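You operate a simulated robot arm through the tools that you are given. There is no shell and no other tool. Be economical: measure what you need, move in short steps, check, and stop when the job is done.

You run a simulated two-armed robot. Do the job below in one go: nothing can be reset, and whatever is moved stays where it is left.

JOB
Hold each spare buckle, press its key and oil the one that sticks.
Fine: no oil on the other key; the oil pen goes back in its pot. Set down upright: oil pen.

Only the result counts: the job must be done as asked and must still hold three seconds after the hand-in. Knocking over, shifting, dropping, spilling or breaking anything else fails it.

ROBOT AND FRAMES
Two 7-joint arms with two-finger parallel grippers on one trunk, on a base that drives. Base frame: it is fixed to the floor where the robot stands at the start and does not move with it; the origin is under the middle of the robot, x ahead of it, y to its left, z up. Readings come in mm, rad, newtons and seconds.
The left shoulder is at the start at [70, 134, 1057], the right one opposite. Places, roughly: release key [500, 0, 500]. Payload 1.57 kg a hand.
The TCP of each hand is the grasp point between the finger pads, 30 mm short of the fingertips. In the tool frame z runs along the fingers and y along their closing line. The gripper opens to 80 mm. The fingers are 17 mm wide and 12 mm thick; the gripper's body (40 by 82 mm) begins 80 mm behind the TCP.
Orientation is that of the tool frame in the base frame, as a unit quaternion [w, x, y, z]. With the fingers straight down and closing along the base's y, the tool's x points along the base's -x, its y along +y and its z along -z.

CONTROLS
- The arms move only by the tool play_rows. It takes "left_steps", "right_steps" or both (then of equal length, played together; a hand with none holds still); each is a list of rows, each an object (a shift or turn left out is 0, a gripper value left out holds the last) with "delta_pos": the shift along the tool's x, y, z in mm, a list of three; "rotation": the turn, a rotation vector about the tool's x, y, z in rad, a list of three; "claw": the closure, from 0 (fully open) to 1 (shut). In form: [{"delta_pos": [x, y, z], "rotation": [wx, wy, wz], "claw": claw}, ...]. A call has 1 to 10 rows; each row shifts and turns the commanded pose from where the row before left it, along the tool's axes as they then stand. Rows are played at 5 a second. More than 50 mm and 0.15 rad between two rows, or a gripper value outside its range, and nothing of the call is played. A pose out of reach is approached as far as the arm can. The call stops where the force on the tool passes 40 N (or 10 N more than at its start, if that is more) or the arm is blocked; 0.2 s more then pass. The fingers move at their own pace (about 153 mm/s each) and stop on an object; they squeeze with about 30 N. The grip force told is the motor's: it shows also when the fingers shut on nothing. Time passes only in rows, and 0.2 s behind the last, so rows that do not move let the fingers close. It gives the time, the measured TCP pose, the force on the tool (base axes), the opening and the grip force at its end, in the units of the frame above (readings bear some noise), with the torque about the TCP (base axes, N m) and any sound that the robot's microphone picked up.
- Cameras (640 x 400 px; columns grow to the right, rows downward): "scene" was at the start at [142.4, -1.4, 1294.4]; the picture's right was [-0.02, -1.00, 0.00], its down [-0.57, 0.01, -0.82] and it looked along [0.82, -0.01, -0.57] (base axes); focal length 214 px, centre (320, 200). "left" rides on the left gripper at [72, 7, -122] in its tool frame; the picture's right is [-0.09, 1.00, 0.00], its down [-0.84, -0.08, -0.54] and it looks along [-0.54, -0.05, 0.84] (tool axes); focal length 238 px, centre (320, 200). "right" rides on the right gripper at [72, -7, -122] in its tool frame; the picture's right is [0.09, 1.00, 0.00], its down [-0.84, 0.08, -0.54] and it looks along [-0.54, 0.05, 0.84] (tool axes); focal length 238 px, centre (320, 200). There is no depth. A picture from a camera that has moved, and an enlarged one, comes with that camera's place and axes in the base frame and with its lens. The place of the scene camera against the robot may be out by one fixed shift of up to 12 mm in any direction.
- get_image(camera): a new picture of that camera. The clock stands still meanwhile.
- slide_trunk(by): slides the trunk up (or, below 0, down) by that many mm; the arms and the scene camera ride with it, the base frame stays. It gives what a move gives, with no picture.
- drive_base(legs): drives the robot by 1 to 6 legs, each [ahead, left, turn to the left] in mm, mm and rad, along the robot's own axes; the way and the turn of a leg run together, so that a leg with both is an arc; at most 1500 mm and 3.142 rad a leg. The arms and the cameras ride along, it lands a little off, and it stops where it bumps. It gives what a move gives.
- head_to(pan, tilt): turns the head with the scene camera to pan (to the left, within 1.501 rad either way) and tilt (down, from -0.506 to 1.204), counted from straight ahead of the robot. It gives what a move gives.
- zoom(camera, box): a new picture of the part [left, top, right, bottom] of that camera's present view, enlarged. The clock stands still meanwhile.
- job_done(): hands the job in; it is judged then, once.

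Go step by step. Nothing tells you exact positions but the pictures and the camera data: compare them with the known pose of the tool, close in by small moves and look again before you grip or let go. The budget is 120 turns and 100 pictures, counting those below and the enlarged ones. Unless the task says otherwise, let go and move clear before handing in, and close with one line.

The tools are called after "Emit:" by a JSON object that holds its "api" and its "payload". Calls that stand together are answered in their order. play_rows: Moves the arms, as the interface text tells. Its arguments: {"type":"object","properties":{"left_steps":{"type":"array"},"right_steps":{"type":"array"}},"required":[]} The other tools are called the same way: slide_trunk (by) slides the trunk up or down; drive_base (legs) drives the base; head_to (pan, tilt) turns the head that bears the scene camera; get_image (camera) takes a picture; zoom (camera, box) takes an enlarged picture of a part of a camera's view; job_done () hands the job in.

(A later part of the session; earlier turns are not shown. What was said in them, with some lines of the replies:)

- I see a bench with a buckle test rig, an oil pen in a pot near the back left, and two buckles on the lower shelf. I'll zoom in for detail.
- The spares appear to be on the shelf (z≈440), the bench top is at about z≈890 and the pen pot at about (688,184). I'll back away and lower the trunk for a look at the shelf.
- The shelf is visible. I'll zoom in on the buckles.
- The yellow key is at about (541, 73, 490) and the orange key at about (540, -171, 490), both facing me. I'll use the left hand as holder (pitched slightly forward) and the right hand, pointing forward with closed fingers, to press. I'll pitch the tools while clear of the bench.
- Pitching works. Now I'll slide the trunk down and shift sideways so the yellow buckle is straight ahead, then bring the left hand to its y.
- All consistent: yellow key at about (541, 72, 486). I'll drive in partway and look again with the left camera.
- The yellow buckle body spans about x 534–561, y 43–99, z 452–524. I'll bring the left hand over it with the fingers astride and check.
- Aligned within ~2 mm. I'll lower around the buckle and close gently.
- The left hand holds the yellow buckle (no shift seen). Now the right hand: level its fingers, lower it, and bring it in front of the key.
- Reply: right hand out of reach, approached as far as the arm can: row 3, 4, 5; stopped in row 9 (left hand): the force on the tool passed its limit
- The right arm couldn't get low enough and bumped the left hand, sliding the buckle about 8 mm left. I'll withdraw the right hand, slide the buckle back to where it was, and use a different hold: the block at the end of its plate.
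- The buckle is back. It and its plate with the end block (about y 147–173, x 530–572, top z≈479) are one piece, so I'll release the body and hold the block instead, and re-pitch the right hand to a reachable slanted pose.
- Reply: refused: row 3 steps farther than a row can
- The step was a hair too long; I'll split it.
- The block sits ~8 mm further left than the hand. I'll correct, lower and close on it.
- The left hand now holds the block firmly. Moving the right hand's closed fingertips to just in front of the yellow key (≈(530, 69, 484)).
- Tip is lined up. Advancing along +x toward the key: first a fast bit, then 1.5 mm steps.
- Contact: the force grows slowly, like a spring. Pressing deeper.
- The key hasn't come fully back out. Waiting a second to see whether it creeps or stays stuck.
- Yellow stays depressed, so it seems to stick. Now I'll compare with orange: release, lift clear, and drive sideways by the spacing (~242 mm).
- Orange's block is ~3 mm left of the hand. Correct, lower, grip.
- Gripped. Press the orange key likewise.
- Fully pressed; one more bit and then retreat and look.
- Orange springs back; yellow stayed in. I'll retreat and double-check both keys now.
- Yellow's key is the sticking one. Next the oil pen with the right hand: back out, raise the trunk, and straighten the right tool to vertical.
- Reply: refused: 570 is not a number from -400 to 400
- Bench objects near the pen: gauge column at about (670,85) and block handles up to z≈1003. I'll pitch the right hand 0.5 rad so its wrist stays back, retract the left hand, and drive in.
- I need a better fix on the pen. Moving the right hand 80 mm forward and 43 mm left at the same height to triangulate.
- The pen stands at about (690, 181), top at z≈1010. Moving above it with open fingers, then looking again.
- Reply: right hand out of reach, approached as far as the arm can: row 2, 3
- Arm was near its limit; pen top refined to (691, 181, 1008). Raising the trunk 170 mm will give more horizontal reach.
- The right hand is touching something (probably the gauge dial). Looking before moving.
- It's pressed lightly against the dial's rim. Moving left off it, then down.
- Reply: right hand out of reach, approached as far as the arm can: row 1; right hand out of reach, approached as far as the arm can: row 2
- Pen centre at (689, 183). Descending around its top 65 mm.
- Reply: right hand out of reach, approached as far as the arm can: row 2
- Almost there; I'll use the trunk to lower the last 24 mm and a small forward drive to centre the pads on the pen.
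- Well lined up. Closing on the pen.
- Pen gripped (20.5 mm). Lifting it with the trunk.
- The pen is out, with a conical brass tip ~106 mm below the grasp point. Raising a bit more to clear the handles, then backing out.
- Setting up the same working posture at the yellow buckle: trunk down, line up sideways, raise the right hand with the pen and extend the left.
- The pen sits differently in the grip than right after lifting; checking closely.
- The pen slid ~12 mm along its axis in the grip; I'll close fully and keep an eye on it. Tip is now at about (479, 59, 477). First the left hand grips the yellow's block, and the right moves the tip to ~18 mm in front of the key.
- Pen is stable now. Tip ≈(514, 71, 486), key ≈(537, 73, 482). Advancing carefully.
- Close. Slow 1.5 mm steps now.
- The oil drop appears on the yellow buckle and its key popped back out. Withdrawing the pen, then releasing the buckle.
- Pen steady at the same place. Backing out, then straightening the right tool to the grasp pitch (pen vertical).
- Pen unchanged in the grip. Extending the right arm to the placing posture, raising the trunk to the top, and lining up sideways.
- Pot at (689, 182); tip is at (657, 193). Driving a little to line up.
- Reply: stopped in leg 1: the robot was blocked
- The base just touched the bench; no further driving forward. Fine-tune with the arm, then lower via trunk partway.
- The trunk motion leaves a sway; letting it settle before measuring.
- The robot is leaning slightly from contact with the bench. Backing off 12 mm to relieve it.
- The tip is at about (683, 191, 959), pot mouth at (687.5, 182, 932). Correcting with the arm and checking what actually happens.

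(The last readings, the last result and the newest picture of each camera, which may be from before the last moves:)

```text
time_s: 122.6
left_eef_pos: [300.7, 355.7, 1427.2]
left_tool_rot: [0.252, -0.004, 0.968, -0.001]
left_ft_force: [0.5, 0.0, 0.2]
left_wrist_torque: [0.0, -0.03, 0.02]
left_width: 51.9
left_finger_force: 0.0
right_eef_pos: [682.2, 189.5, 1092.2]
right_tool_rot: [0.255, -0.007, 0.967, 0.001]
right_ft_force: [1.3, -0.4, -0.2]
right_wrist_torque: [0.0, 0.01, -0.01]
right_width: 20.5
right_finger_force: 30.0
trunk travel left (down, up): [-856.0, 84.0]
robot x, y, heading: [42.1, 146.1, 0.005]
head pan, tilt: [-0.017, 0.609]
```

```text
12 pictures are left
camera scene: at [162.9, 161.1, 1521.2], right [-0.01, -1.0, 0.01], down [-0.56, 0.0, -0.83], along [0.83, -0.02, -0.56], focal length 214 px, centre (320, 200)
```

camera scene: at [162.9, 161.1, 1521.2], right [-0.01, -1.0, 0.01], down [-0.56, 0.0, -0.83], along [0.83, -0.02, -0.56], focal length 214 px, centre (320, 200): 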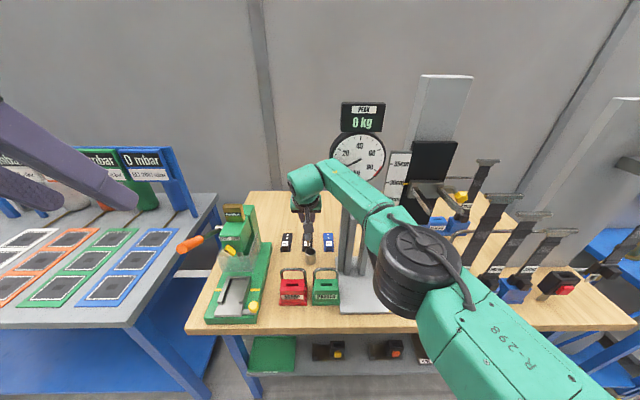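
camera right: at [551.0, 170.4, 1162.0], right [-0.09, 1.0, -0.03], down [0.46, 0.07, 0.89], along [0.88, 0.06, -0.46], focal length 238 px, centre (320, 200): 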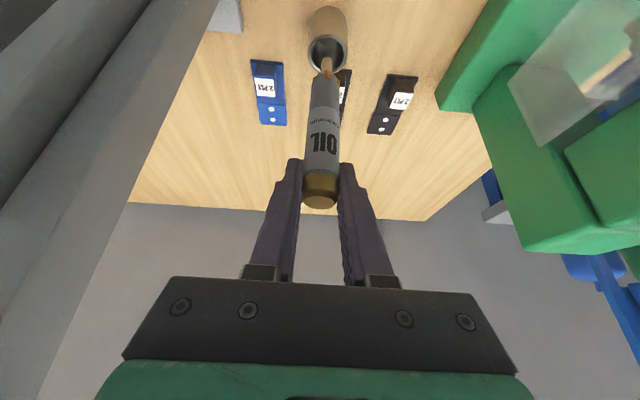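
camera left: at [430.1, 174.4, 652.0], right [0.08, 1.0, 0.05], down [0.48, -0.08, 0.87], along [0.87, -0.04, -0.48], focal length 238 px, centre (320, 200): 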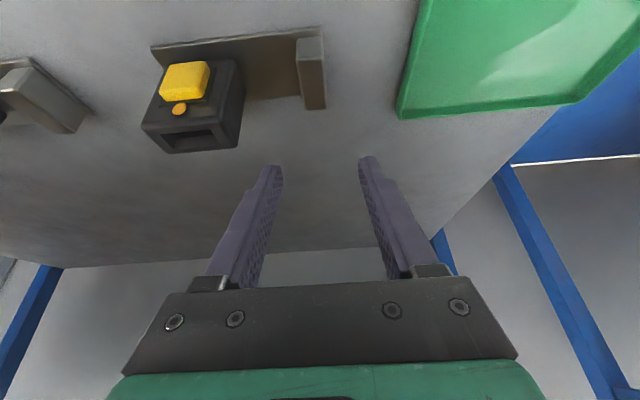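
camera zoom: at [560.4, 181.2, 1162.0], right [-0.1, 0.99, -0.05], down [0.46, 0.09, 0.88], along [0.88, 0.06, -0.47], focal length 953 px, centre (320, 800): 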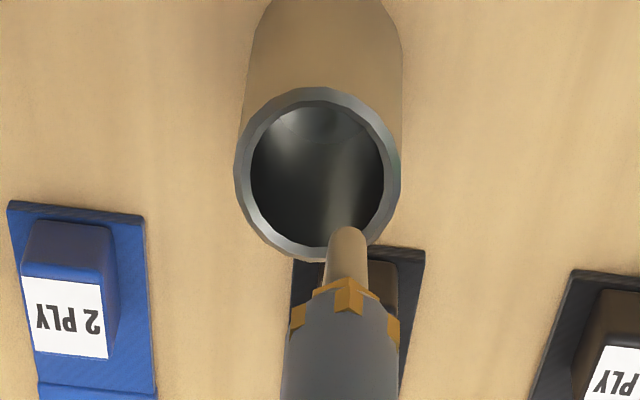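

The forearm seems to be leaning on the rig's lever. I'll raise, back off and inspect the lever, then approach from further left.

Emit:
{"api": "slide_trunk", "payload": {"by": 78}}

Emit:
{"api": "drive_base", "payload": {"legs": [[-250, 0, 0]]}}

Emit:
{"api": "zoom", "payload": {"camera": "scene", "box": [260, 100, 460, 300]}}

```text
time_s: 123.8
left_eef_pos: [299.3, 339.5, 1508.3]
left_tool_rot: [0.252, -0.003, 0.968, 0.005]
left_ft_force: [0.0, -0.3, 0.4]
left_wrist_torque: [0.03, 0.0, -0.04]
left_width: 51.8
left_finger_force: 0.0
right_eef_pos: [681.3, 173.6, 1166.6]
right_tool_rot: [0.252, -0.001, 0.968, 0.006]
right_ft_force: [-0.6, -0.3, -0.2]
right_wrist_torque: [0.0, 0.01, -0.02]
right_width: 20.3
right_finger_force: 30.2
trunk travel left (down, up): [-934.0, 6.0]
robot x, y, heading: [40.1, 151.1, -0.0]
head pan, tilt: [-0.017, 0.609]
```

```text
time_s: 125.6
left_eef_pos: [78.1, 341.1, 1502.0]
left_tool_rot: [0.243, -0.003, 0.97, 0.004]
left_ft_force: [0.3, -0.3, 0.5]
left_wrist_torque: [0.01, 0.02, 0.02]
left_width: 51.9
left_finger_force: 0.0
right_eef_pos: [454.9, 174.7, 1157.8]
right_tool_rot: [0.245, -0.002, 0.97, 0.004]
right_ft_force: [0.2, 0.6, 0.2]
right_wrist_torque: [0.01, 0.01, 0.02]
right_width: 20.3
right_finger_force: 30.2
trunk travel left (down, up): [-934.0, 6.0]
robot x, y, heading: [-207.9, 145.7, 0.0]
head pan, tilt: [-0.017, 0.609]
```

```text
2.00 times, centred on (360, 200) of scene
camera zoom: at [-58.3, 147.2, 1596.7], right [-0.01, -1.0, 0.0], down [-0.58, 0.01, -0.82], along [0.82, -0.01, -0.58], focal length 429 px, centre (240, 200)
```

zoom: 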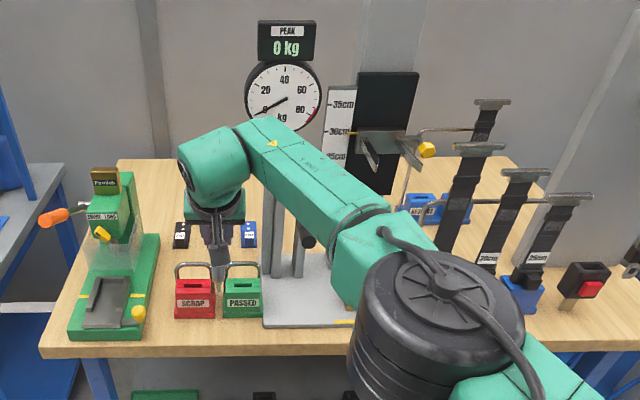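

The lever's knob sits near (470, 34, ~1160), where the forearm leaned on it. I'll approach from further left so the forearm stays away: shift the base left and bring the hand back in y.

Emit:
{"api": "drive_base", "payload": {"legs": [[0, 150, 0]]}}

Emit:
{"api": "play_rows", "payload": {"right_steps": [{"delta_pos": [0, -36, 0]}, {"delta_pos": [0, -36, 0]}, {"delta_pos": [0, -36, 0]}, {"delta_pos": [0, -36, 0]}, {}, {}]}}

Emit:
{"api": "get_image", "payload": {"camera": "scene"}}

```text
time_s: 127.0
left_eef_pos: [72.1, 488.3, 1505.4]
left_tool_rot: [0.244, -0.004, 0.97, 0.007]
left_ft_force: [0.2, -0.3, -0.3]
left_wrist_torque: [0.04, -0.01, 0.02]
left_width: 52.0
left_finger_force: 0.1
right_eef_pos: [450.3, 320.7, 1160.7]
right_tool_rot: [0.248, -0.002, 0.969, 0.006]
right_ft_force: [-0.4, 0.5, 0.5]
right_wrist_torque: [0.02, -0.03, 0.01]
right_width: 20.8
right_finger_force: 30.1
trunk travel left (down, up): [-934.0, 6.0]
robot x, y, heading: [-209.0, 299.5, 0.002]
head pan, tilt: [-0.017, 0.609]
```

```text
time_s: 128.4
left_eef_pos: [71.6, 493.4, 1503.0]
left_tool_rot: [0.244, -0.004, 0.97, 0.004]
left_ft_force: [0.1, -0.5, -0.4]
left_wrist_torque: [-0.02, 0.01, 0.02]
left_width: 51.7
left_finger_force: 0.0
right_eef_pos: [451.3, 179.4, 1160.7]
right_tool_rot: [0.248, -0.001, 0.969, 0.004]
right_ft_force: [0.0, 0.5, 0.3]
right_wrist_torque: [0.04, -0.01, 0.01]
right_width: 20.2
right_finger_force: 30.4
trunk travel left (down, up): [-934.0, 6.0]
robot x, y, heading: [-212.1, 299.0, 0.006]
head pan, tilt: [-0.017, 0.609]
```

```text
10 pictures are left
camera scene: at [-65.0, 298.0, 1597.4], right [-0.01, -1.0, 0.0], down [-0.57, 0.01, -0.82], along [0.82, -0.01, -0.57], focal length 214 px, centre (320, 200)
```

scene: 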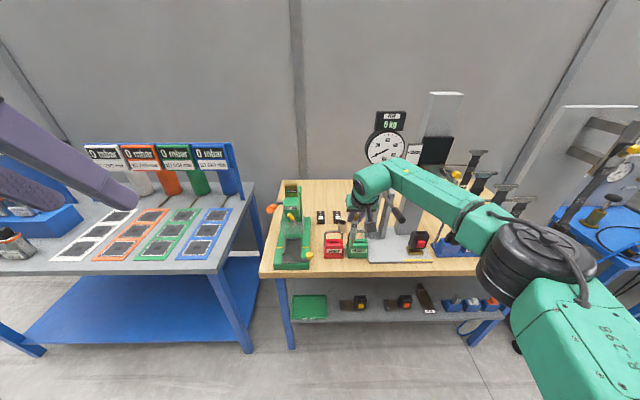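

Clearance to the knob would be tight; shifting another 55 mm left for safety, then driving in.

Emit:
{"api": "drive_base", "payload": {"legs": [[0, 55, -0.004]]}}

Emit:
{"api": "play_rows", "payload": {"right_steps": [{"delta_pos": [0, -26, 0]}, {"delta_pos": [0, -26, 0]}, {}, {}]}}

Emit:
{"api": "drive_base", "payload": {"legs": [[215, 0, 0]]}}

Emit:
{"api": "play_rows", "payload": {"right_steps": [{}, {}, {}]}}

Emit:
{"api": "get_image", "payload": {"camera": "scene"}}

Emit:
{"api": "get_image", "payload": {"camera": "right"}}

```text
time_s: 129.3
left_eef_pos: [72.4, 532.2, 1505.9]
left_tool_rot: [0.244, 0.0, 0.97, 0.008]
left_ft_force: [0.1, -0.8, 0.7]
left_wrist_torque: [0.1, 0.03, 0.06]
left_width: 51.9
left_finger_force: 0.1
right_eef_pos: [450.0, 219.4, 1161.3]
right_tool_rot: [0.248, 0.002, 0.969, 0.009]
right_ft_force: [0.3, -0.8, 0.2]
right_wrist_torque: [0.09, -0.03, 0.05]
right_width: 20.4
right_finger_force: 29.6
trunk travel left (down, up): [-934.0, 6.0]
robot x, y, heading: [-209.2, 355.0, -0.0]
head pan, tilt: [-0.017, 0.609]
```

```text
time_s: 130.3
left_eef_pos: [72.3, 548.5, 1504.6]
left_tool_rot: [0.245, -0.002, 0.97, 0.002]
left_ft_force: [-0.6, 0.4, -0.5]
left_wrist_torque: [-0.03, -0.02, 0.0]
left_width: 52.1
left_finger_force: 0.1
right_eef_pos: [450.6, 179.6, 1161.4]
right_tool_rot: [0.247, 0.001, 0.969, 0.001]
right_ft_force: [-0.2, 0.5, 0.2]
right_wrist_torque: [0.01, 0.0, -0.03]
right_width: 20.5
right_finger_force: 30.3
trunk travel left (down, up): [-934.0, 6.0]
robot x, y, heading: [-204.2, 354.6, 0.001]
head pan, tilt: [-0.017, 0.609]
```

```text
time_s: 132.0
left_eef_pos: [279.8, 543.2, 1506.0]
left_tool_rot: [0.248, -0.001, 0.969, 0.004]
left_ft_force: [0.9, -0.3, 0.6]
left_wrist_torque: [-0.01, -0.01, 0.01]
left_width: 52.1
left_finger_force: 0.0
right_eef_pos: [658.4, 175.5, 1162.0]
right_tool_rot: [0.25, 0.001, 0.968, 0.004]
right_ft_force: [-0.4, 0.4, 0.0]
right_wrist_torque: [-0.02, -0.02, -0.04]
right_width: 20.4
right_finger_force: 29.8
trunk travel left (down, up): [-934.0, 6.0]
robot x, y, heading: [5.2, 352.3, -0.006]
head pan, tilt: [-0.017, 0.609]
```

```text
time_s: 132.8
left_eef_pos: [284.7, 544.0, 1503.8]
left_tool_rot: [0.245, -0.001, 0.97, 0.004]
left_ft_force: [0.0, 0.4, 0.2]
left_wrist_torque: [-0.03, 0.01, -0.02]
left_width: 52.0
left_finger_force: 0.0
right_eef_pos: [662.3, 176.5, 1160.3]
right_tool_rot: [0.247, 0.002, 0.969, 0.004]
right_ft_force: [-0.7, 0.0, -0.9]
right_wrist_torque: [0.01, 0.02, 0.01]
right_width: 20.4
right_finger_force: 29.7
trunk travel left (down, up): [-934.0, 6.0]
robot x, y, heading: [6.4, 350.3, -0.006]
head pan, tilt: [-0.017, 0.609]
```

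```text
9 pictures are left
camera scene: at [147.6, 350.2, 1597.4], right [-0.02, -1.0, 0.0], down [-0.57, 0.01, -0.82], along [0.82, -0.02, -0.57], focal length 214 px, centre (320, 200)
```

scene: 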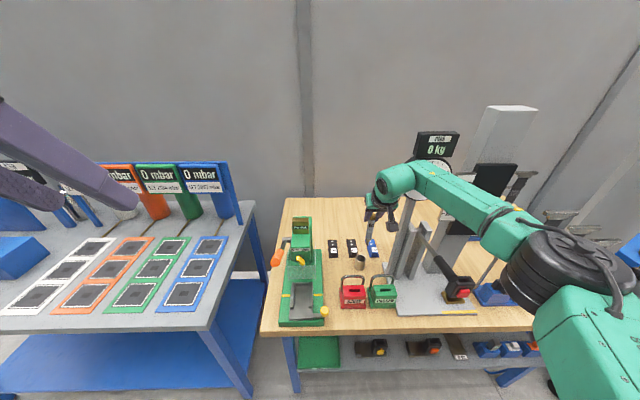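

```text
8 pictures are left
camera right: at [541.9, 169.1, 1231.6], right [-0.08, 1.0, -0.04], down [0.47, 0.07, 0.88], along [0.88, 0.05, -0.48], focal length 238 px, centre (320, 200)
```

right: 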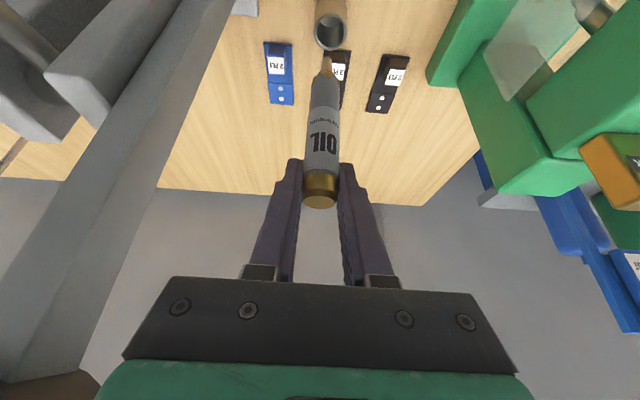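

No lean now and the lever is clear. Closing the last 26 mm.

Emit:
{"api": "drive_base", "payload": {"legs": [[24, 5, 0.003]]}}

Emit:
{"api": "play_rows", "payload": {"right_steps": [{}, {}, {}, {}]}}

```text
time_s: 133.6
left_eef_pos: [306.6, 550.7, 1504.5]
left_tool_rot: [0.245, -0.001, 0.97, 0.003]
left_ft_force: [-0.3, -0.2, -0.3]
left_wrist_torque: [0.01, -0.01, 0.03]
left_width: 52.0
left_finger_force: 0.0
right_eef_pos: [685.8, 184.1, 1162.3]
right_tool_rot: [0.249, -0.001, 0.969, 0.005]
right_ft_force: [-0.1, -0.5, -0.2]
right_wrist_torque: [0.01, 0.01, 0.01]
right_width: 20.2
right_finger_force: 30.0
trunk travel left (down, up): [-934.0, 6.0]
robot x, y, heading: [27.1, 357.5, -0.001]
head pan, tilt: [-0.017, 0.609]
```

```text
time_s: 134.6
left_eef_pos: [306.2, 551.1, 1504.6]
left_tool_rot: [0.246, -0.002, 0.969, 0.004]
left_ft_force: [-1.6, -0.3, 1.0]
left_wrist_torque: [0.01, 0.0, -0.01]
left_width: 52.2
left_finger_force: 0.1
right_eef_pos: [685.8, 182.4, 1162.8]
right_tool_rot: [0.248, -0.001, 0.969, 0.004]
right_ft_force: [-1.5, 0.8, -0.5]
right_wrist_torque: [0.01, 0.01, -0.05]
right_width: 20.6
right_finger_force: 29.9
trunk travel left (down, up): [-934.0, 6.0]
robot x, y, heading: [27.7, 357.3, -0.001]
head pan, tilt: [-0.017, 0.609]
```

Emit:
{"api": "slide_trunk", "payload": {"by": -82}}

Emit:
{"api": "play_rows", "payload": {"right_steps": [{"delta_pos": [-1.3, 0, 0.7]}, {}, {}]}}

Emit:
{"api": "zoom", "payload": {"camera": "right", "box": [240, 0, 400, 100]}}

```text
time_s: 135.8
left_eef_pos: [305.0, 548.8, 1423.3]
left_tool_rot: [0.246, -0.003, 0.969, 0.004]
left_ft_force: [-0.8, -0.6, -0.2]
left_wrist_torque: [-0.05, 0.03, 0.02]
left_width: 52.1
left_finger_force: 0.1
right_eef_pos: [683.5, 183.1, 1079.4]
right_tool_rot: [0.247, -0.001, 0.969, 0.003]
right_ft_force: [0.1, -0.8, -1.0]
right_wrist_torque: [-0.01, 0.0, -0.02]
right_width: 20.5
right_finger_force: 30.7
trunk travel left (down, up): [-852.0, 88.0]
robot x, y, heading: [28.2, 355.5, -0.002]
head pan, tilt: [-0.017, 0.609]
```

```text
time_s: 136.6
left_eef_pos: [303.2, 550.9, 1423.0]
left_tool_rot: [0.246, -0.002, 0.969, 0.004]
left_ft_force: [0.6, -0.5, -0.4]
left_wrist_torque: [0.02, -0.02, -0.03]
left_width: 52.2
left_finger_force: 0.1
right_eef_pos: [686.3, 184.4, 1080.3]
right_tool_rot: [0.25, -0.002, 0.968, 0.004]
right_ft_force: [-0.8, -0.1, -0.1]
right_wrist_torque: [0.0, 0.0, -0.04]
right_width: 20.2
right_finger_force: 30.2
trunk travel left (down, up): [-852.0, 88.0]
robot x, y, heading: [26.6, 356.7, 0.0]
head pan, tilt: [-0.017, 0.609]
```

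```text
4.00 times, centred on (320, 50) of right
camera zoom: at [563.9, 176.7, 1151.3], right [-0.08, 1.0, -0.04], down [0.47, 0.07, 0.88], along [0.88, 0.06, -0.48], focal length 953 px, centre (320, 800)
```

zoom: 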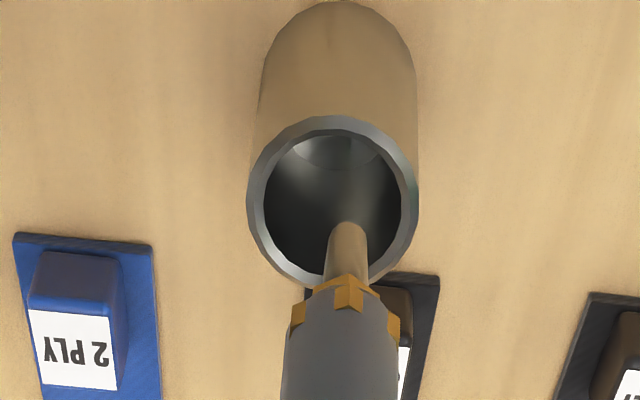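

Nearly centred: shift +4 mm x, −2.5 mm y, then lower into the pot.

Emit:
{"api": "play_rows", "payload": {"right_steps": [{"delta_pos": [-3.5, -2.5, 1.9]}, {}, {}]}}

Emit:
{"api": "slide_trunk", "payload": {"by": -40}}

Emit:
{"api": "get_image", "payload": {"camera": "right"}}

```text
time_s: 137.4
left_eef_pos: [300.3, 553.2, 1422.5]
left_tool_rot: [0.247, -0.002, 0.969, 0.003]
left_ft_force: [0.0, -0.5, 0.1]
left_wrist_torque: [0.0, -0.01, -0.03]
left_width: 52.1
left_finger_force: 0.0
right_eef_pos: [686.5, 184.2, 1083.1]
right_tool_rot: [0.251, -0.001, 0.968, 0.003]
right_ft_force: [0.4, -0.4, -1.6]
right_wrist_torque: [-0.02, -0.02, 0.01]
right_width: 20.7
right_finger_force: 29.8
trunk travel left (down, up): [-852.0, 88.0]
robot x, y, heading: [27.9, 358.5, 0.003]
head pan, tilt: [-0.017, 0.609]
```

```text
time_s: 138.2
left_eef_pos: [305.2, 550.8, 1382.3]
left_tool_rot: [0.246, -0.002, 0.969, 0.004]
left_ft_force: [0.0, -0.9, 0.5]
left_wrist_torque: [-0.03, -0.01, -0.03]
left_width: 52.0
left_finger_force: 0.1
right_eef_pos: [691.0, 182.5, 1042.0]
right_tool_rot: [0.25, -0.002, 0.968, 0.005]
right_ft_force: [0.1, 0.2, -0.3]
right_wrist_torque: [-0.01, 0.01, 0.0]
right_width: 20.5
right_finger_force: 30.5
trunk travel left (down, up): [-812.0, 128.0]
robot x, y, heading: [29.9, 353.1, 0.007]
head pan, tilt: [-0.017, 0.609]
```

```text
6 pictures are left
camera right: at [569.6, 175.1, 1111.5], right [-0.08, 1.0, -0.04], down [0.47, 0.07, 0.88], along [0.88, 0.06, -0.48], focal length 238 px, centre (320, 200)
```

right: 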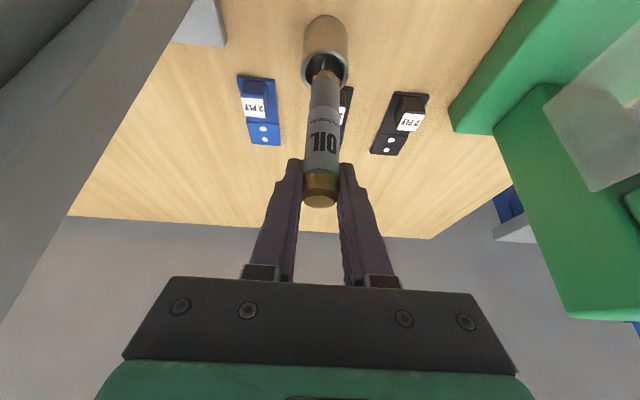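

The tip is inside the mouth with no contact force. Lowering further.

Emit:
{"api": "slide_trunk", "payload": {"by": -30}}

Emit:
{"api": "get_image", "payload": {"camera": "right"}}

```text
time_s: 139.0
left_eef_pos: [308.0, 550.7, 1352.5]
left_tool_rot: [0.246, -0.002, 0.969, 0.005]
left_ft_force: [0.0, 0.4, -0.1]
left_wrist_torque: [0.0, -0.03, -0.02]
left_width: 51.9
left_finger_force: 0.1
right_eef_pos: [693.1, 181.7, 1009.7]
right_tool_rot: [0.247, -0.001, 0.969, 0.004]
right_ft_force: [-0.4, 0.0, -1.6]
right_wrist_torque: [-0.01, -0.01, 0.03]
right_width: 20.4
right_finger_force: 30.0
trunk travel left (down, up): [-782.0, 158.0]
robot x, y, heading: [29.0, 358.2, 0.004]
head pan, tilt: [-0.017, 0.609]
```

```text
5 pictures are left
camera right: at [570.7, 174.3, 1080.2], right [-0.08, 1.0, -0.04], down [0.47, 0.07, 0.88], along [0.88, 0.06, -0.48], focal length 238 px, centre (320, 200)
```

right: 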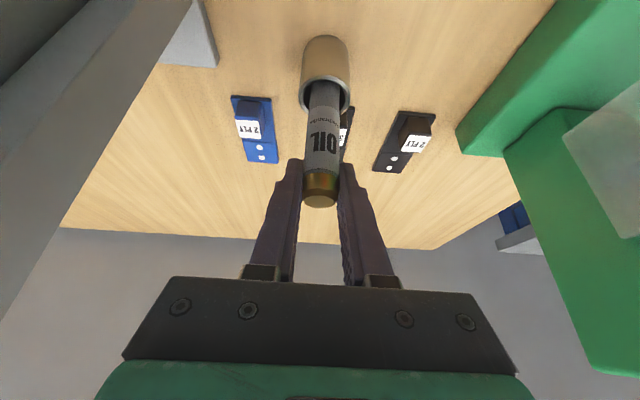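

Emit:
{"api": "play_rows", "payload": {"right_steps": [{"delta_pos": [2.6, 0, -1.4]}, {"delta_pos": [0.96, 0, 1.76]}, {"delta_pos": [0.96, 0, 1.76]}, {}]}}

Emit:
{"api": "play_rows", "payload": {"right_steps": [{"delta_pos": [0.96, 0, 1.76]}, {}]}}

```text
time_s: 140.0
left_eef_pos: [306.3, 550.4, 1351.3]
left_tool_rot: [0.245, -0.002, 0.97, 0.005]
left_ft_force: [0.5, -0.4, 0.2]
left_wrist_torque: [-0.01, -0.04, 0.0]
left_width: 52.1
left_finger_force: 0.0
right_eef_pos: [689.8, 181.1, 1008.3]
right_tool_rot: [0.25, -0.001, 0.968, 0.005]
right_ft_force: [4.0, -1.9, 11.4]
right_wrist_torque: [-0.19, -0.31, 0.02]
right_width: 20.4
right_finger_force: 30.2
trunk travel left (down, up): [-782.0, 158.0]
robot x, y, heading: [26.3, 358.7, 0.001]
head pan, tilt: [-0.017, 0.609]
```

```text
time_s: 140.6
left_eef_pos: [305.8, 550.4, 1352.7]
left_tool_rot: [0.247, -0.001, 0.969, 0.004]
left_ft_force: [-0.2, 0.0, -0.3]
left_wrist_torque: [-0.02, 0.02, 0.01]
left_width: 51.9
left_finger_force: 0.1
right_eef_pos: [688.7, 181.7, 1008.9]
right_tool_rot: [0.253, -0.001, 0.968, 0.005]
right_ft_force: [8.1, -4.4, 24.5]
right_wrist_torque: [-0.36, -0.63, 0.03]
right_width: 20.5
right_finger_force: 30.5
trunk travel left (down, up): [-782.0, 158.0]
robot x, y, heading: [33.1, 360.7, -0.0]
head pan, tilt: [-0.017, 0.609]
```

The pen is on the pot floor. Relieve the push by 3 mm, then open the fingers.

Emit:
{"api": "play_rows", "payload": {"right_steps": [{"delta_pos": [-1.7, 0, -3.1]}, {}]}}

Emit:
{"api": "play_rows", "payload": {"right_steps": [{"claw": 0.68}, {}, {"claw": 0.5}, {"claw": 0.1}, {}, {}]}}

Emit:
{"api": "get_image", "payload": {"camera": "right"}}

```text
time_s: 141.2
left_eef_pos: [306.1, 550.3, 1352.9]
left_tool_rot: [0.245, -0.001, 0.969, 0.005]
left_ft_force: [-0.3, -0.3, 0.3]
left_wrist_torque: [0.02, 0.0, 0.01]
left_width: 52.1
left_finger_force: 0.0
right_eef_pos: [688.1, 182.5, 1007.7]
right_tool_rot: [0.248, -0.001, 0.969, 0.005]
right_ft_force: [5.8, -2.7, 13.4]
right_wrist_torque: [-0.12, -0.6, 0.01]
right_width: 20.4
right_finger_force: 29.9
trunk travel left (down, up): [-782.0, 158.0]
robot x, y, heading: [30.8, 358.5, 0.003]
head pan, tilt: [-0.017, 0.609]
```

```text
time_s: 142.6
left_eef_pos: [308.5, 550.8, 1352.2]
left_tool_rot: [0.246, -0.003, 0.969, 0.005]
left_ft_force: [0.1, -0.4, 0.2]
left_wrist_torque: [0.01, 0.01, -0.02]
left_width: 52.3
left_finger_force: 0.1
right_eef_pos: [689.9, 180.6, 1006.6]
right_tool_rot: [0.248, -0.002, 0.969, 0.004]
right_ft_force: [0.2, -0.4, -0.2]
right_wrist_torque: [0.01, 0.0, 0.01]
right_width: 72.1
right_finger_force: 0.1
trunk travel left (down, up): [-782.0, 158.0]
robot x, y, heading: [27.6, 353.3, -0.0]
head pan, tilt: [-0.017, 0.609]
```

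```text
4 pictures are left
camera right: at [568.4, 173.8, 1077.6], right [-0.08, 1.0, -0.04], down [0.47, 0.07, 0.88], along [0.88, 0.06, -0.48], focal length 238 px, centre (320, 200)
```

right: 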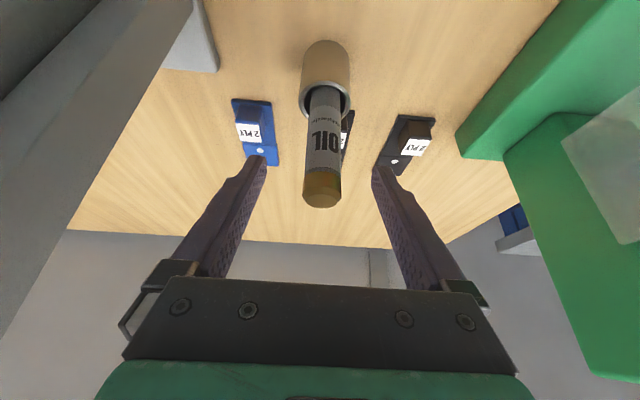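

The pen stands upright in its pot. Raise straight up and back away.

Emit:
{"api": "slide_trunk", "payload": {"by": 120}}

Emit:
{"api": "drive_base", "payload": {"legs": [[-350, 0, 0]]}}

Emit:
{"api": "play_rows", "payload": {"right_steps": [{"delta_pos": [0, -40, 0]}, {"delta_pos": [0, -40, 0]}, {"delta_pos": [0, -40, 0]}, {"delta_pos": [0, -40, 0]}, {}]}}

Emit:
{"api": "zoom", "payload": {"camera": "scene", "box": [280, 150, 480, 350]}}

```text
time_s: 144.1
left_eef_pos: [302.9, 549.0, 1473.6]
left_tool_rot: [0.247, -0.002, 0.969, 0.004]
left_ft_force: [0.4, -0.6, -0.2]
left_wrist_torque: [0.02, 0.03, 0.03]
left_width: 52.2
left_finger_force: 0.1
right_eef_pos: [685.5, 180.3, 1130.5]
right_tool_rot: [0.251, -0.001, 0.968, 0.005]
right_ft_force: [0.2, 0.7, 0.0]
right_wrist_torque: [0.0, 0.0, -0.01]
right_width: 72.0
right_finger_force: 0.1
trunk travel left (down, up): [-902.0, 38.0]
robot x, y, heading: [26.3, 356.4, -0.006]
head pan, tilt: [-0.017, 0.609]
```

```text
time_s: 146.3
left_eef_pos: [-39.6, 550.9, 1470.8]
left_tool_rot: [0.244, -0.006, 0.97, 0.006]
left_ft_force: [0.1, -1.2, 0.2]
left_wrist_torque: [0.0, -0.01, 0.04]
left_width: 51.9
left_finger_force: 0.0
right_eef_pos: [343.7, 184.8, 1124.7]
right_tool_rot: [0.247, -0.005, 0.969, 0.005]
right_ft_force: [-0.1, -0.2, 0.7]
right_wrist_torque: [-0.02, 0.01, -0.03]
right_width: 72.1
right_finger_force: 0.2
trunk travel left (down, up): [-902.0, 38.0]
robot x, y, heading: [-321.4, 357.6, 0.008]
head pan, tilt: [-0.017, 0.609]
```

```text
time_s: 147.5
left_eef_pos: [-42.3, 550.6, 1471.5]
left_tool_rot: [0.244, -0.005, 0.97, 0.004]
left_ft_force: [0.5, 0.1, 0.0]
left_wrist_torque: [0.03, 0.0, 0.0]
left_width: 52.1
left_finger_force: 0.2
right_eef_pos: [342.8, 86.2, 1124.6]
right_tool_rot: [0.248, -0.003, 0.969, 0.005]
right_ft_force: [0.4, -0.3, -0.3]
right_wrist_torque: [0.0, 0.01, -0.01]
right_width: 71.7
right_finger_force: 0.0
right hand out of reach, approached as far as the arm can: row 3, 4
trunk travel left (down, up): [-902.0, 38.0]
robot x, y, heading: [-323.3, 357.6, 0.012]
head pan, tilt: [-0.017, 0.609]
```

```text
2.00 times, centred on (380, 250) of scene
camera zoom: at [-177.6, 354.3, 1565.4], right [-0.01, -1.0, 0.0], down [-0.57, 0.01, -0.82], along [0.82, -0.01, -0.57], focal length 429 px, centre (200, 100)
```

zoom: 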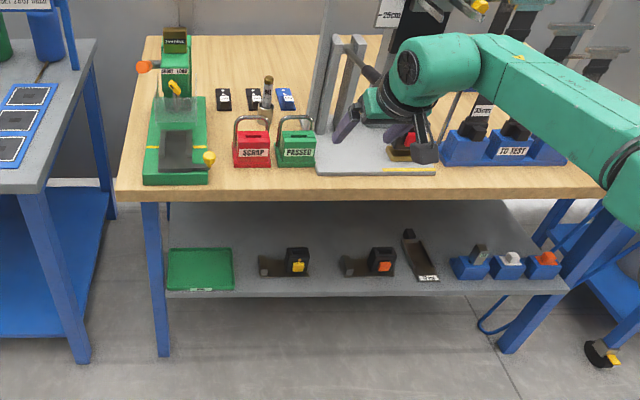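

Everything is upright and in place. One last check: return to the start viewpoint to confirm the rig's lever is where it was. First tuck the right arm.

Emit:
{"api": "play_rows", "payload": {"right_steps": [{"delta_pos": [16, 0, -40.4]}, {"delta_pos": [16, 0, -40.4]}, {"delta_pos": [16, 0, -40.4]}, {"delta_pos": [16, 0, -40.4]}, {"delta_pos": [16, 0, -40.4]}, {"delta_pos": [16, 0, -40.4]}, {"delta_pos": [16, 0, -40.4]}, {"delta_pos": [16, 0, -40.4]}]}}

Emit:
{"api": "drive_base", "payload": {"legs": [[0, -360, -0.01]]}}

Emit:
{"api": "slide_trunk", "payload": {"by": -271}}

```text
time_s: 149.3
left_eef_pos: [-44.8, 551.0, 1473.3]
left_tool_rot: [0.246, -0.007, 0.969, 0.006]
left_ft_force: [0.2, 0.6, -0.9]
left_wrist_torque: [0.02, 0.01, -0.02]
left_width: 52.0
left_finger_force: 0.0
right_eef_pos: [70.4, 81.4, 1349.0]
right_tool_rot: [0.249, -0.004, 0.968, 0.005]
right_ft_force: [0.0, 0.1, -0.6]
right_wrist_torque: [0.02, -0.04, -0.01]
right_width: 71.8
right_finger_force: 0.1
trunk travel left (down, up): [-902.0, 38.0]
robot x, y, heading: [-324.0, 354.7, 0.005]
head pan, tilt: [-0.017, 0.609]
```

```text
time_s: 151.7
left_eef_pos: [-39.0, 182.7, 1472.0]
left_tool_rot: [0.244, 0.0, 0.97, 0.002]
left_ft_force: [0.4, 1.0, -0.3]
left_wrist_torque: [-0.05, 0.02, -0.03]
left_width: 52.1
left_finger_force: 0.0
right_eef_pos: [70.5, -287.8, 1348.4]
right_tool_rot: [0.247, 0.002, 0.969, 0.002]
right_ft_force: [-0.4, -0.5, 0.1]
right_wrist_torque: [-0.01, 0.02, 0.01]
right_width: 72.2
right_finger_force: 0.1
trunk travel left (down, up): [-902.0, 38.0]
robot x, y, heading: [-320.7, -10.1, -0.004]
head pan, tilt: [-0.017, 0.609]
```

```text
time_s: 154.4
left_eef_pos: [-38.9, 178.6, 1201.2]
left_tool_rot: [0.243, 0.001, 0.97, 0.004]
left_ft_force: [0.3, -0.2, 0.7]
left_wrist_torque: [0.03, 0.03, -0.02]
left_width: 52.0
left_finger_force: 0.1
right_eef_pos: [70.3, -291.1, 1077.6]
right_tool_rot: [0.248, 0.003, 0.969, 0.003]
right_ft_force: [0.2, -0.8, 0.9]
right_wrist_torque: [0.04, 0.01, 0.01]
right_width: 72.0
right_finger_force: 0.0
trunk travel left (down, up): [-631.0, 309.0]
robot x, y, heading: [-320.9, -15.5, -0.002]
head pan, tilt: [-0.017, 0.609]
```

Emit:
{"api": "drive_base", "payload": {"legs": [[318, 12, 0]]}}

Emit:
{"api": "get_image", "payload": {"camera": "scene"}}

```text
time_s: 156.6
left_eef_pos: [280.8, 190.4, 1200.5]
left_tool_rot: [0.245, 0.0, 0.97, 0.004]
left_ft_force: [-1.2, -0.2, -0.1]
left_wrist_torque: [-0.01, 0.0, 0.03]
left_width: 51.9
left_finger_force: 0.1
right_eef_pos: [391.1, -278.2, 1077.9]
right_tool_rot: [0.248, 0.0, 0.969, 0.004]
right_ft_force: [0.4, -0.3, 0.3]
right_wrist_torque: [-0.01, -0.01, 0.01]
right_width: 71.7
right_finger_force: 0.0
trunk travel left (down, up): [-631.0, 309.0]
robot x, y, heading: [4.0, 0.1, -0.008]
head pan, tilt: [-0.017, 0.609]
```

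```text
2 pictures are left
camera scene: at [143.7, -3.6, 1294.5], right [-0.02, -1.0, 0.0], down [-0.57, 0.01, -0.82], along [0.82, -0.02, -0.57], focal length 214 px, centre (320, 200)
```

scene: 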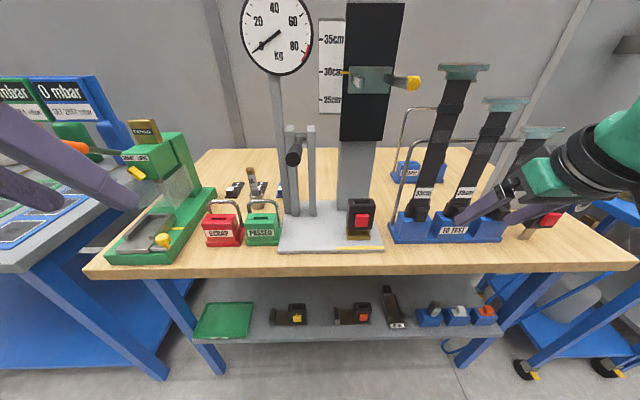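

The lever has dropped by about 10° (its end ~35 mm lower than at the start). I'll put it back: bring the left hand to it, look, grip the knob and lift it gently.

Emit:
{"api": "play_rows", "payload": {"left_steps": [{"delta_pos": [-27.3, -38, 12]}, {"delta_pos": [-27.3, -38, 12]}, {"delta_pos": [-27.3, -38, 12]}, {"delta_pos": [-27.3, -38, 12]}, {}, {}, {}]}}

Emit:
{"api": "get_image", "payload": {"camera": "left"}}

```text
time_s: 158.2
left_eef_pos: [403.0, 38.3, 1208.9]
left_tool_rot: [0.244, 0.0, 0.97, 0.004]
left_ft_force: [-0.2, -0.4, 0.0]
left_wrist_torque: [-0.01, -0.04, 0.04]
left_width: 52.0
left_finger_force: 0.0
right_eef_pos: [391.7, -279.6, 1078.0]
right_tool_rot: [0.249, 0.002, 0.969, 0.004]
right_ft_force: [0.0, 0.2, -0.2]
right_wrist_torque: [0.0, 0.0, -0.01]
right_width: 72.0
right_finger_force: 0.0
trunk travel left (down, up): [-631.0, 309.0]
robot x, y, heading: [0.1, -4.7, -0.002]
head pan, tilt: [-0.017, 0.609]
```

```text
1 pictures are left
camera left: at [281.5, 44.0, 1282.8], right [0.08, 1.0, 0.05], down [0.48, -0.08, 0.87], along [0.87, -0.04, -0.48], focal length 238 px, centre (320, 200)
```

left: 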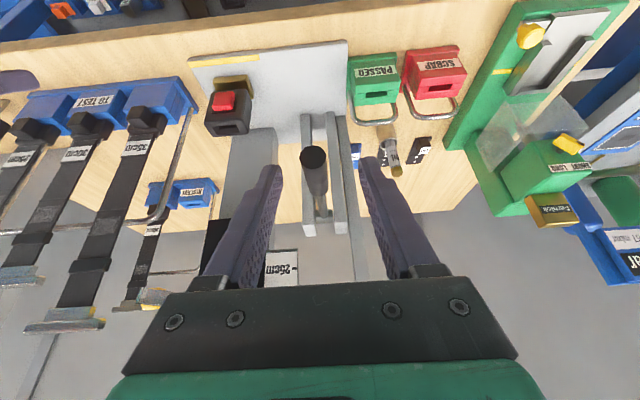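

Knob end is at about (460, 32, 1140). Moving the fingers astride the handle and closing lightly.

Emit:
{"api": "play_rows", "payload": {"left_steps": [{"delta_pos": [0, -6.5, 0]}, {"delta_pos": [-10.6, 0, 32.7]}, {"delta_pos": [-10.6, 0, 32.7]}, {"delta_pos": [-10.6, 0, 32.7]}, {}, {}]}}

Emit:
{"api": "play_rows", "payload": {"left_steps": [{"claw": 0.5}, {"claw": 0.6}, {"claw": 0.66}, {"claw": 0.7}, {"claw": 0.74}, {}]}}

```text
time_s: 159.6
left_eef_pos: [475.4, 32.4, 1137.4]
left_tool_rot: [0.246, 0.0, 0.969, 0.004]
left_ft_force: [0.5, 0.2, -0.1]
left_wrist_torque: [0.02, -0.01, 0.02]
left_width: 52.2
left_finger_force: 0.0
right_eef_pos: [393.2, -278.8, 1078.4]
right_tool_rot: [0.248, -0.001, 0.969, 0.004]
right_ft_force: [0.3, -0.2, 0.3]
right_wrist_torque: [0.01, 0.0, 0.02]
right_width: 71.9
right_finger_force: 0.1
trunk travel left (down, up): [-631.0, 309.0]
robot x, y, heading: [1.6, -2.4, -0.004]
head pan, tilt: [-0.017, 0.609]
```

```text
time_s: 161.0
left_eef_pos: [474.5, 31.0, 1138.2]
left_tool_rot: [0.245, 0.0, 0.969, 0.003]
left_ft_force: [1.1, -2.3, 0.6]
left_wrist_torque: [-0.04, -0.19, -0.16]
left_width: 23.4
left_finger_force: 35.6
right_eef_pos: [391.3, -279.6, 1076.5]
right_tool_rot: [0.249, 0.002, 0.969, 0.004]
right_ft_force: [0.1, 0.3, -0.5]
right_wrist_torque: [0.05, 0.02, 0.02]
right_width: 72.0
right_finger_force: 0.0
trunk travel left (down, up): [-631.0, 309.0]
robot x, y, heading: [-2.3, 0.4, -0.005]
head pan, tilt: [-0.017, 0.609]
```

Gripped (23 mm). Lifting in small steps while watching the force.

Emit:
{"api": "play_rows", "payload": {"left_steps": [{"delta_pos": [-2.11, 0, -2.61]}, {"delta_pos": [-2.11, 0, -2.61]}, {"delta_pos": [-2.11, 0, -2.61]}, {}]}}

```text
time_s: 162.0
left_eef_pos: [477.3, 32.9, 1147.9]
left_tool_rot: [0.244, -0.001, 0.97, 0.004]
left_ft_force: [-2.2, -3.2, -6.0]
left_wrist_torque: [0.03, 1.07, -0.12]
left_width: 23.8
left_finger_force: 35.8
right_eef_pos: [392.2, -279.9, 1076.3]
right_tool_rot: [0.248, 0.001, 0.969, 0.004]
right_ft_force: [-0.3, 0.0, 0.0]
right_wrist_torque: [0.0, -0.01, -0.01]
right_width: 71.8
right_finger_force: 0.2
trunk travel left (down, up): [-631.0, 309.0]
robot x, y, heading: [4.2, -2.7, 0.001]
head pan, tilt: [-0.017, 0.609]
```

Emit:
{"api": "play_rows", "payload": {"left_steps": [{"delta_pos": [-2.11, 0, -2.61]}, {"delta_pos": [-2.11, 0, -2.61]}, {"delta_pos": [-2.11, 0, -2.61]}, {"delta_pos": [-2.11, 0, -2.61]}, {}]}}

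Emit:
{"api": "play_rows", "payload": {"left_steps": [{"delta_pos": [-2.11, 0, -2.61]}, {"delta_pos": [-2.11, 0, -2.61]}, {"delta_pos": [-2.11, 0, -2.61]}, {}, {}]}}

```text
time_s: 163.2
left_eef_pos: [482.3, 32.3, 1160.0]
left_tool_rot: [0.245, 0.0, 0.97, 0.005]
left_ft_force: [0.4, -3.3, -5.5]
left_wrist_torque: [0.01, 1.08, -0.19]
left_width: 23.7
left_finger_force: 36.0
right_eef_pos: [392.9, -279.5, 1076.1]
right_tool_rot: [0.247, 0.001, 0.969, 0.004]
right_ft_force: [0.1, -0.3, -0.7]
right_wrist_torque: [0.02, -0.01, 0.0]
right_width: 72.0
right_finger_force: 0.0
trunk travel left (down, up): [-631.0, 309.0]
robot x, y, heading: [4.2, -0.3, -0.005]
head pan, tilt: [-0.017, 0.609]
```

```text
time_s: 164.4
left_eef_pos: [483.4, 32.0, 1169.7]
left_tool_rot: [0.242, 0.001, 0.97, 0.005]
left_ft_force: [-7.2, -2.0, -30.8]
left_wrist_torque: [0.0, -0.01, -0.14]
left_width: 23.9
left_finger_force: 35.5
right_eef_pos: [394.9, -280.6, 1076.2]
right_tool_rot: [0.247, 0.002, 0.969, 0.004]
right_ft_force: [0.3, -0.9, 0.2]
right_wrist_torque: [-0.01, 0.0, 0.01]
right_width: 72.1
right_finger_force: 0.1
trunk travel left (down, up): [-631.0, 309.0]
robot x, y, heading: [2.3, 1.0, -0.003]
head pan, tilt: [-0.017, 0.609]
```

It reached its upper stop, so that was its rest position. Easing off 1 mm, opening and withdrawing.

Emit:
{"api": "play_rows", "payload": {"left_steps": [{"delta_pos": [0.7, 0, 0.9]}, {"delta_pos": [0.4, 0, 0.5]}, {"claw": 0.6}, {"claw": 0.35}, {}, {"delta_pos": [10, 0, -35]}, {"delta_pos": [10, 0, -35]}, {"delta_pos": [20, 20, -30]}, {"delta_pos": [0, 45, 0]}, {"delta_pos": [0, 45, 0]}]}}

Emit:
{"api": "play_rows", "payload": {"left_steps": [{"delta_pos": [40, 25, -10]}, {"delta_pos": [40, 25, -10]}, {}, {}]}}

Emit:
{"api": "get_image", "payload": {"camera": "scene"}}

```text
time_s: 166.6
left_eef_pos: [397.7, 143.3, 1238.2]
left_tool_rot: [0.245, 0.0, 0.969, 0.002]
left_ft_force: [0.2, -0.1, -0.6]
left_wrist_torque: [-0.03, 0.0, 0.03]
left_width: 51.8
left_finger_force: 0.1
right_eef_pos: [392.2, -277.4, 1078.7]
right_tool_rot: [0.249, 0.0, 0.968, 0.003]
right_ft_force: [-0.1, 0.8, 0.7]
right_wrist_torque: [-0.01, -0.01, -0.03]
right_width: 71.8
right_finger_force: 0.1
trunk travel left (down, up): [-631.0, 309.0]
robot x, y, heading: [0.2, -1.0, -0.002]
head pan, tilt: [-0.017, 0.609]
```

```text
time_s: 167.6
left_eef_pos: [317.2, 193.7, 1219.7]
left_tool_rot: [0.245, 0.0, 0.969, 0.004]
left_ft_force: [-0.5, 0.0, 0.6]
left_wrist_torque: [0.0, -0.01, -0.01]
left_width: 52.1
left_finger_force: 0.0
right_eef_pos: [392.0, -278.6, 1079.0]
right_tool_rot: [0.248, 0.001, 0.969, 0.004]
right_ft_force: [0.0, -0.8, -0.2]
right_wrist_torque: [-0.01, -0.03, -0.03]
right_width: 72.3
right_finger_force: 0.0
trunk travel left (down, up): [-631.0, 309.0]
robot x, y, heading: [3.6, 1.7, -0.005]
head pan, tilt: [-0.017, 0.609]
```

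```text
0 pictures are left
camera scene: at [143.7, -3.0, 1294.5], right [-0.02, -1.0, 0.0], down [-0.57, 0.01, -0.82], along [0.82, -0.02, -0.57], focal length 214 px, centre (320, 200)
```

scene: 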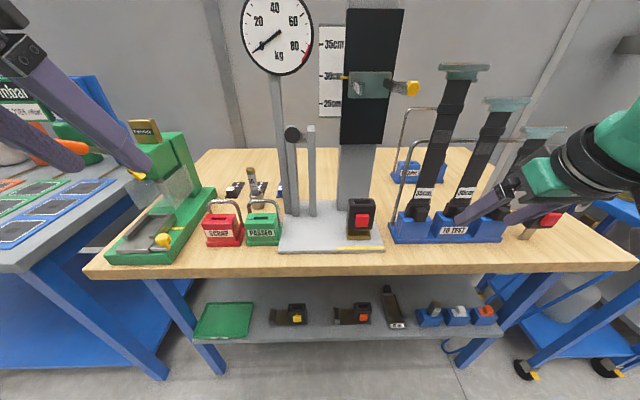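

The lever is back where it started, with its knob at the same spot as in the first picture. The pen stands in its pot, the buckles are in place, and both hands are clear, so I'm handing in.

Emit:
{"api": "job_done", "payload": {}}

```text
The job is handed in.
```

I held both spare buckles and pressed their keys: the yellow one stuck, so I oiled it, and it came back out. The orange key springs back and got no oil, and the oil pen is upright in its pot. On the way, I slid the yellow buckle about 8 mm and put it back within about 1 mm, brushed the rim of the gauge dial, and knocked the rig's lever down about 10° before lifting it back to its stop.
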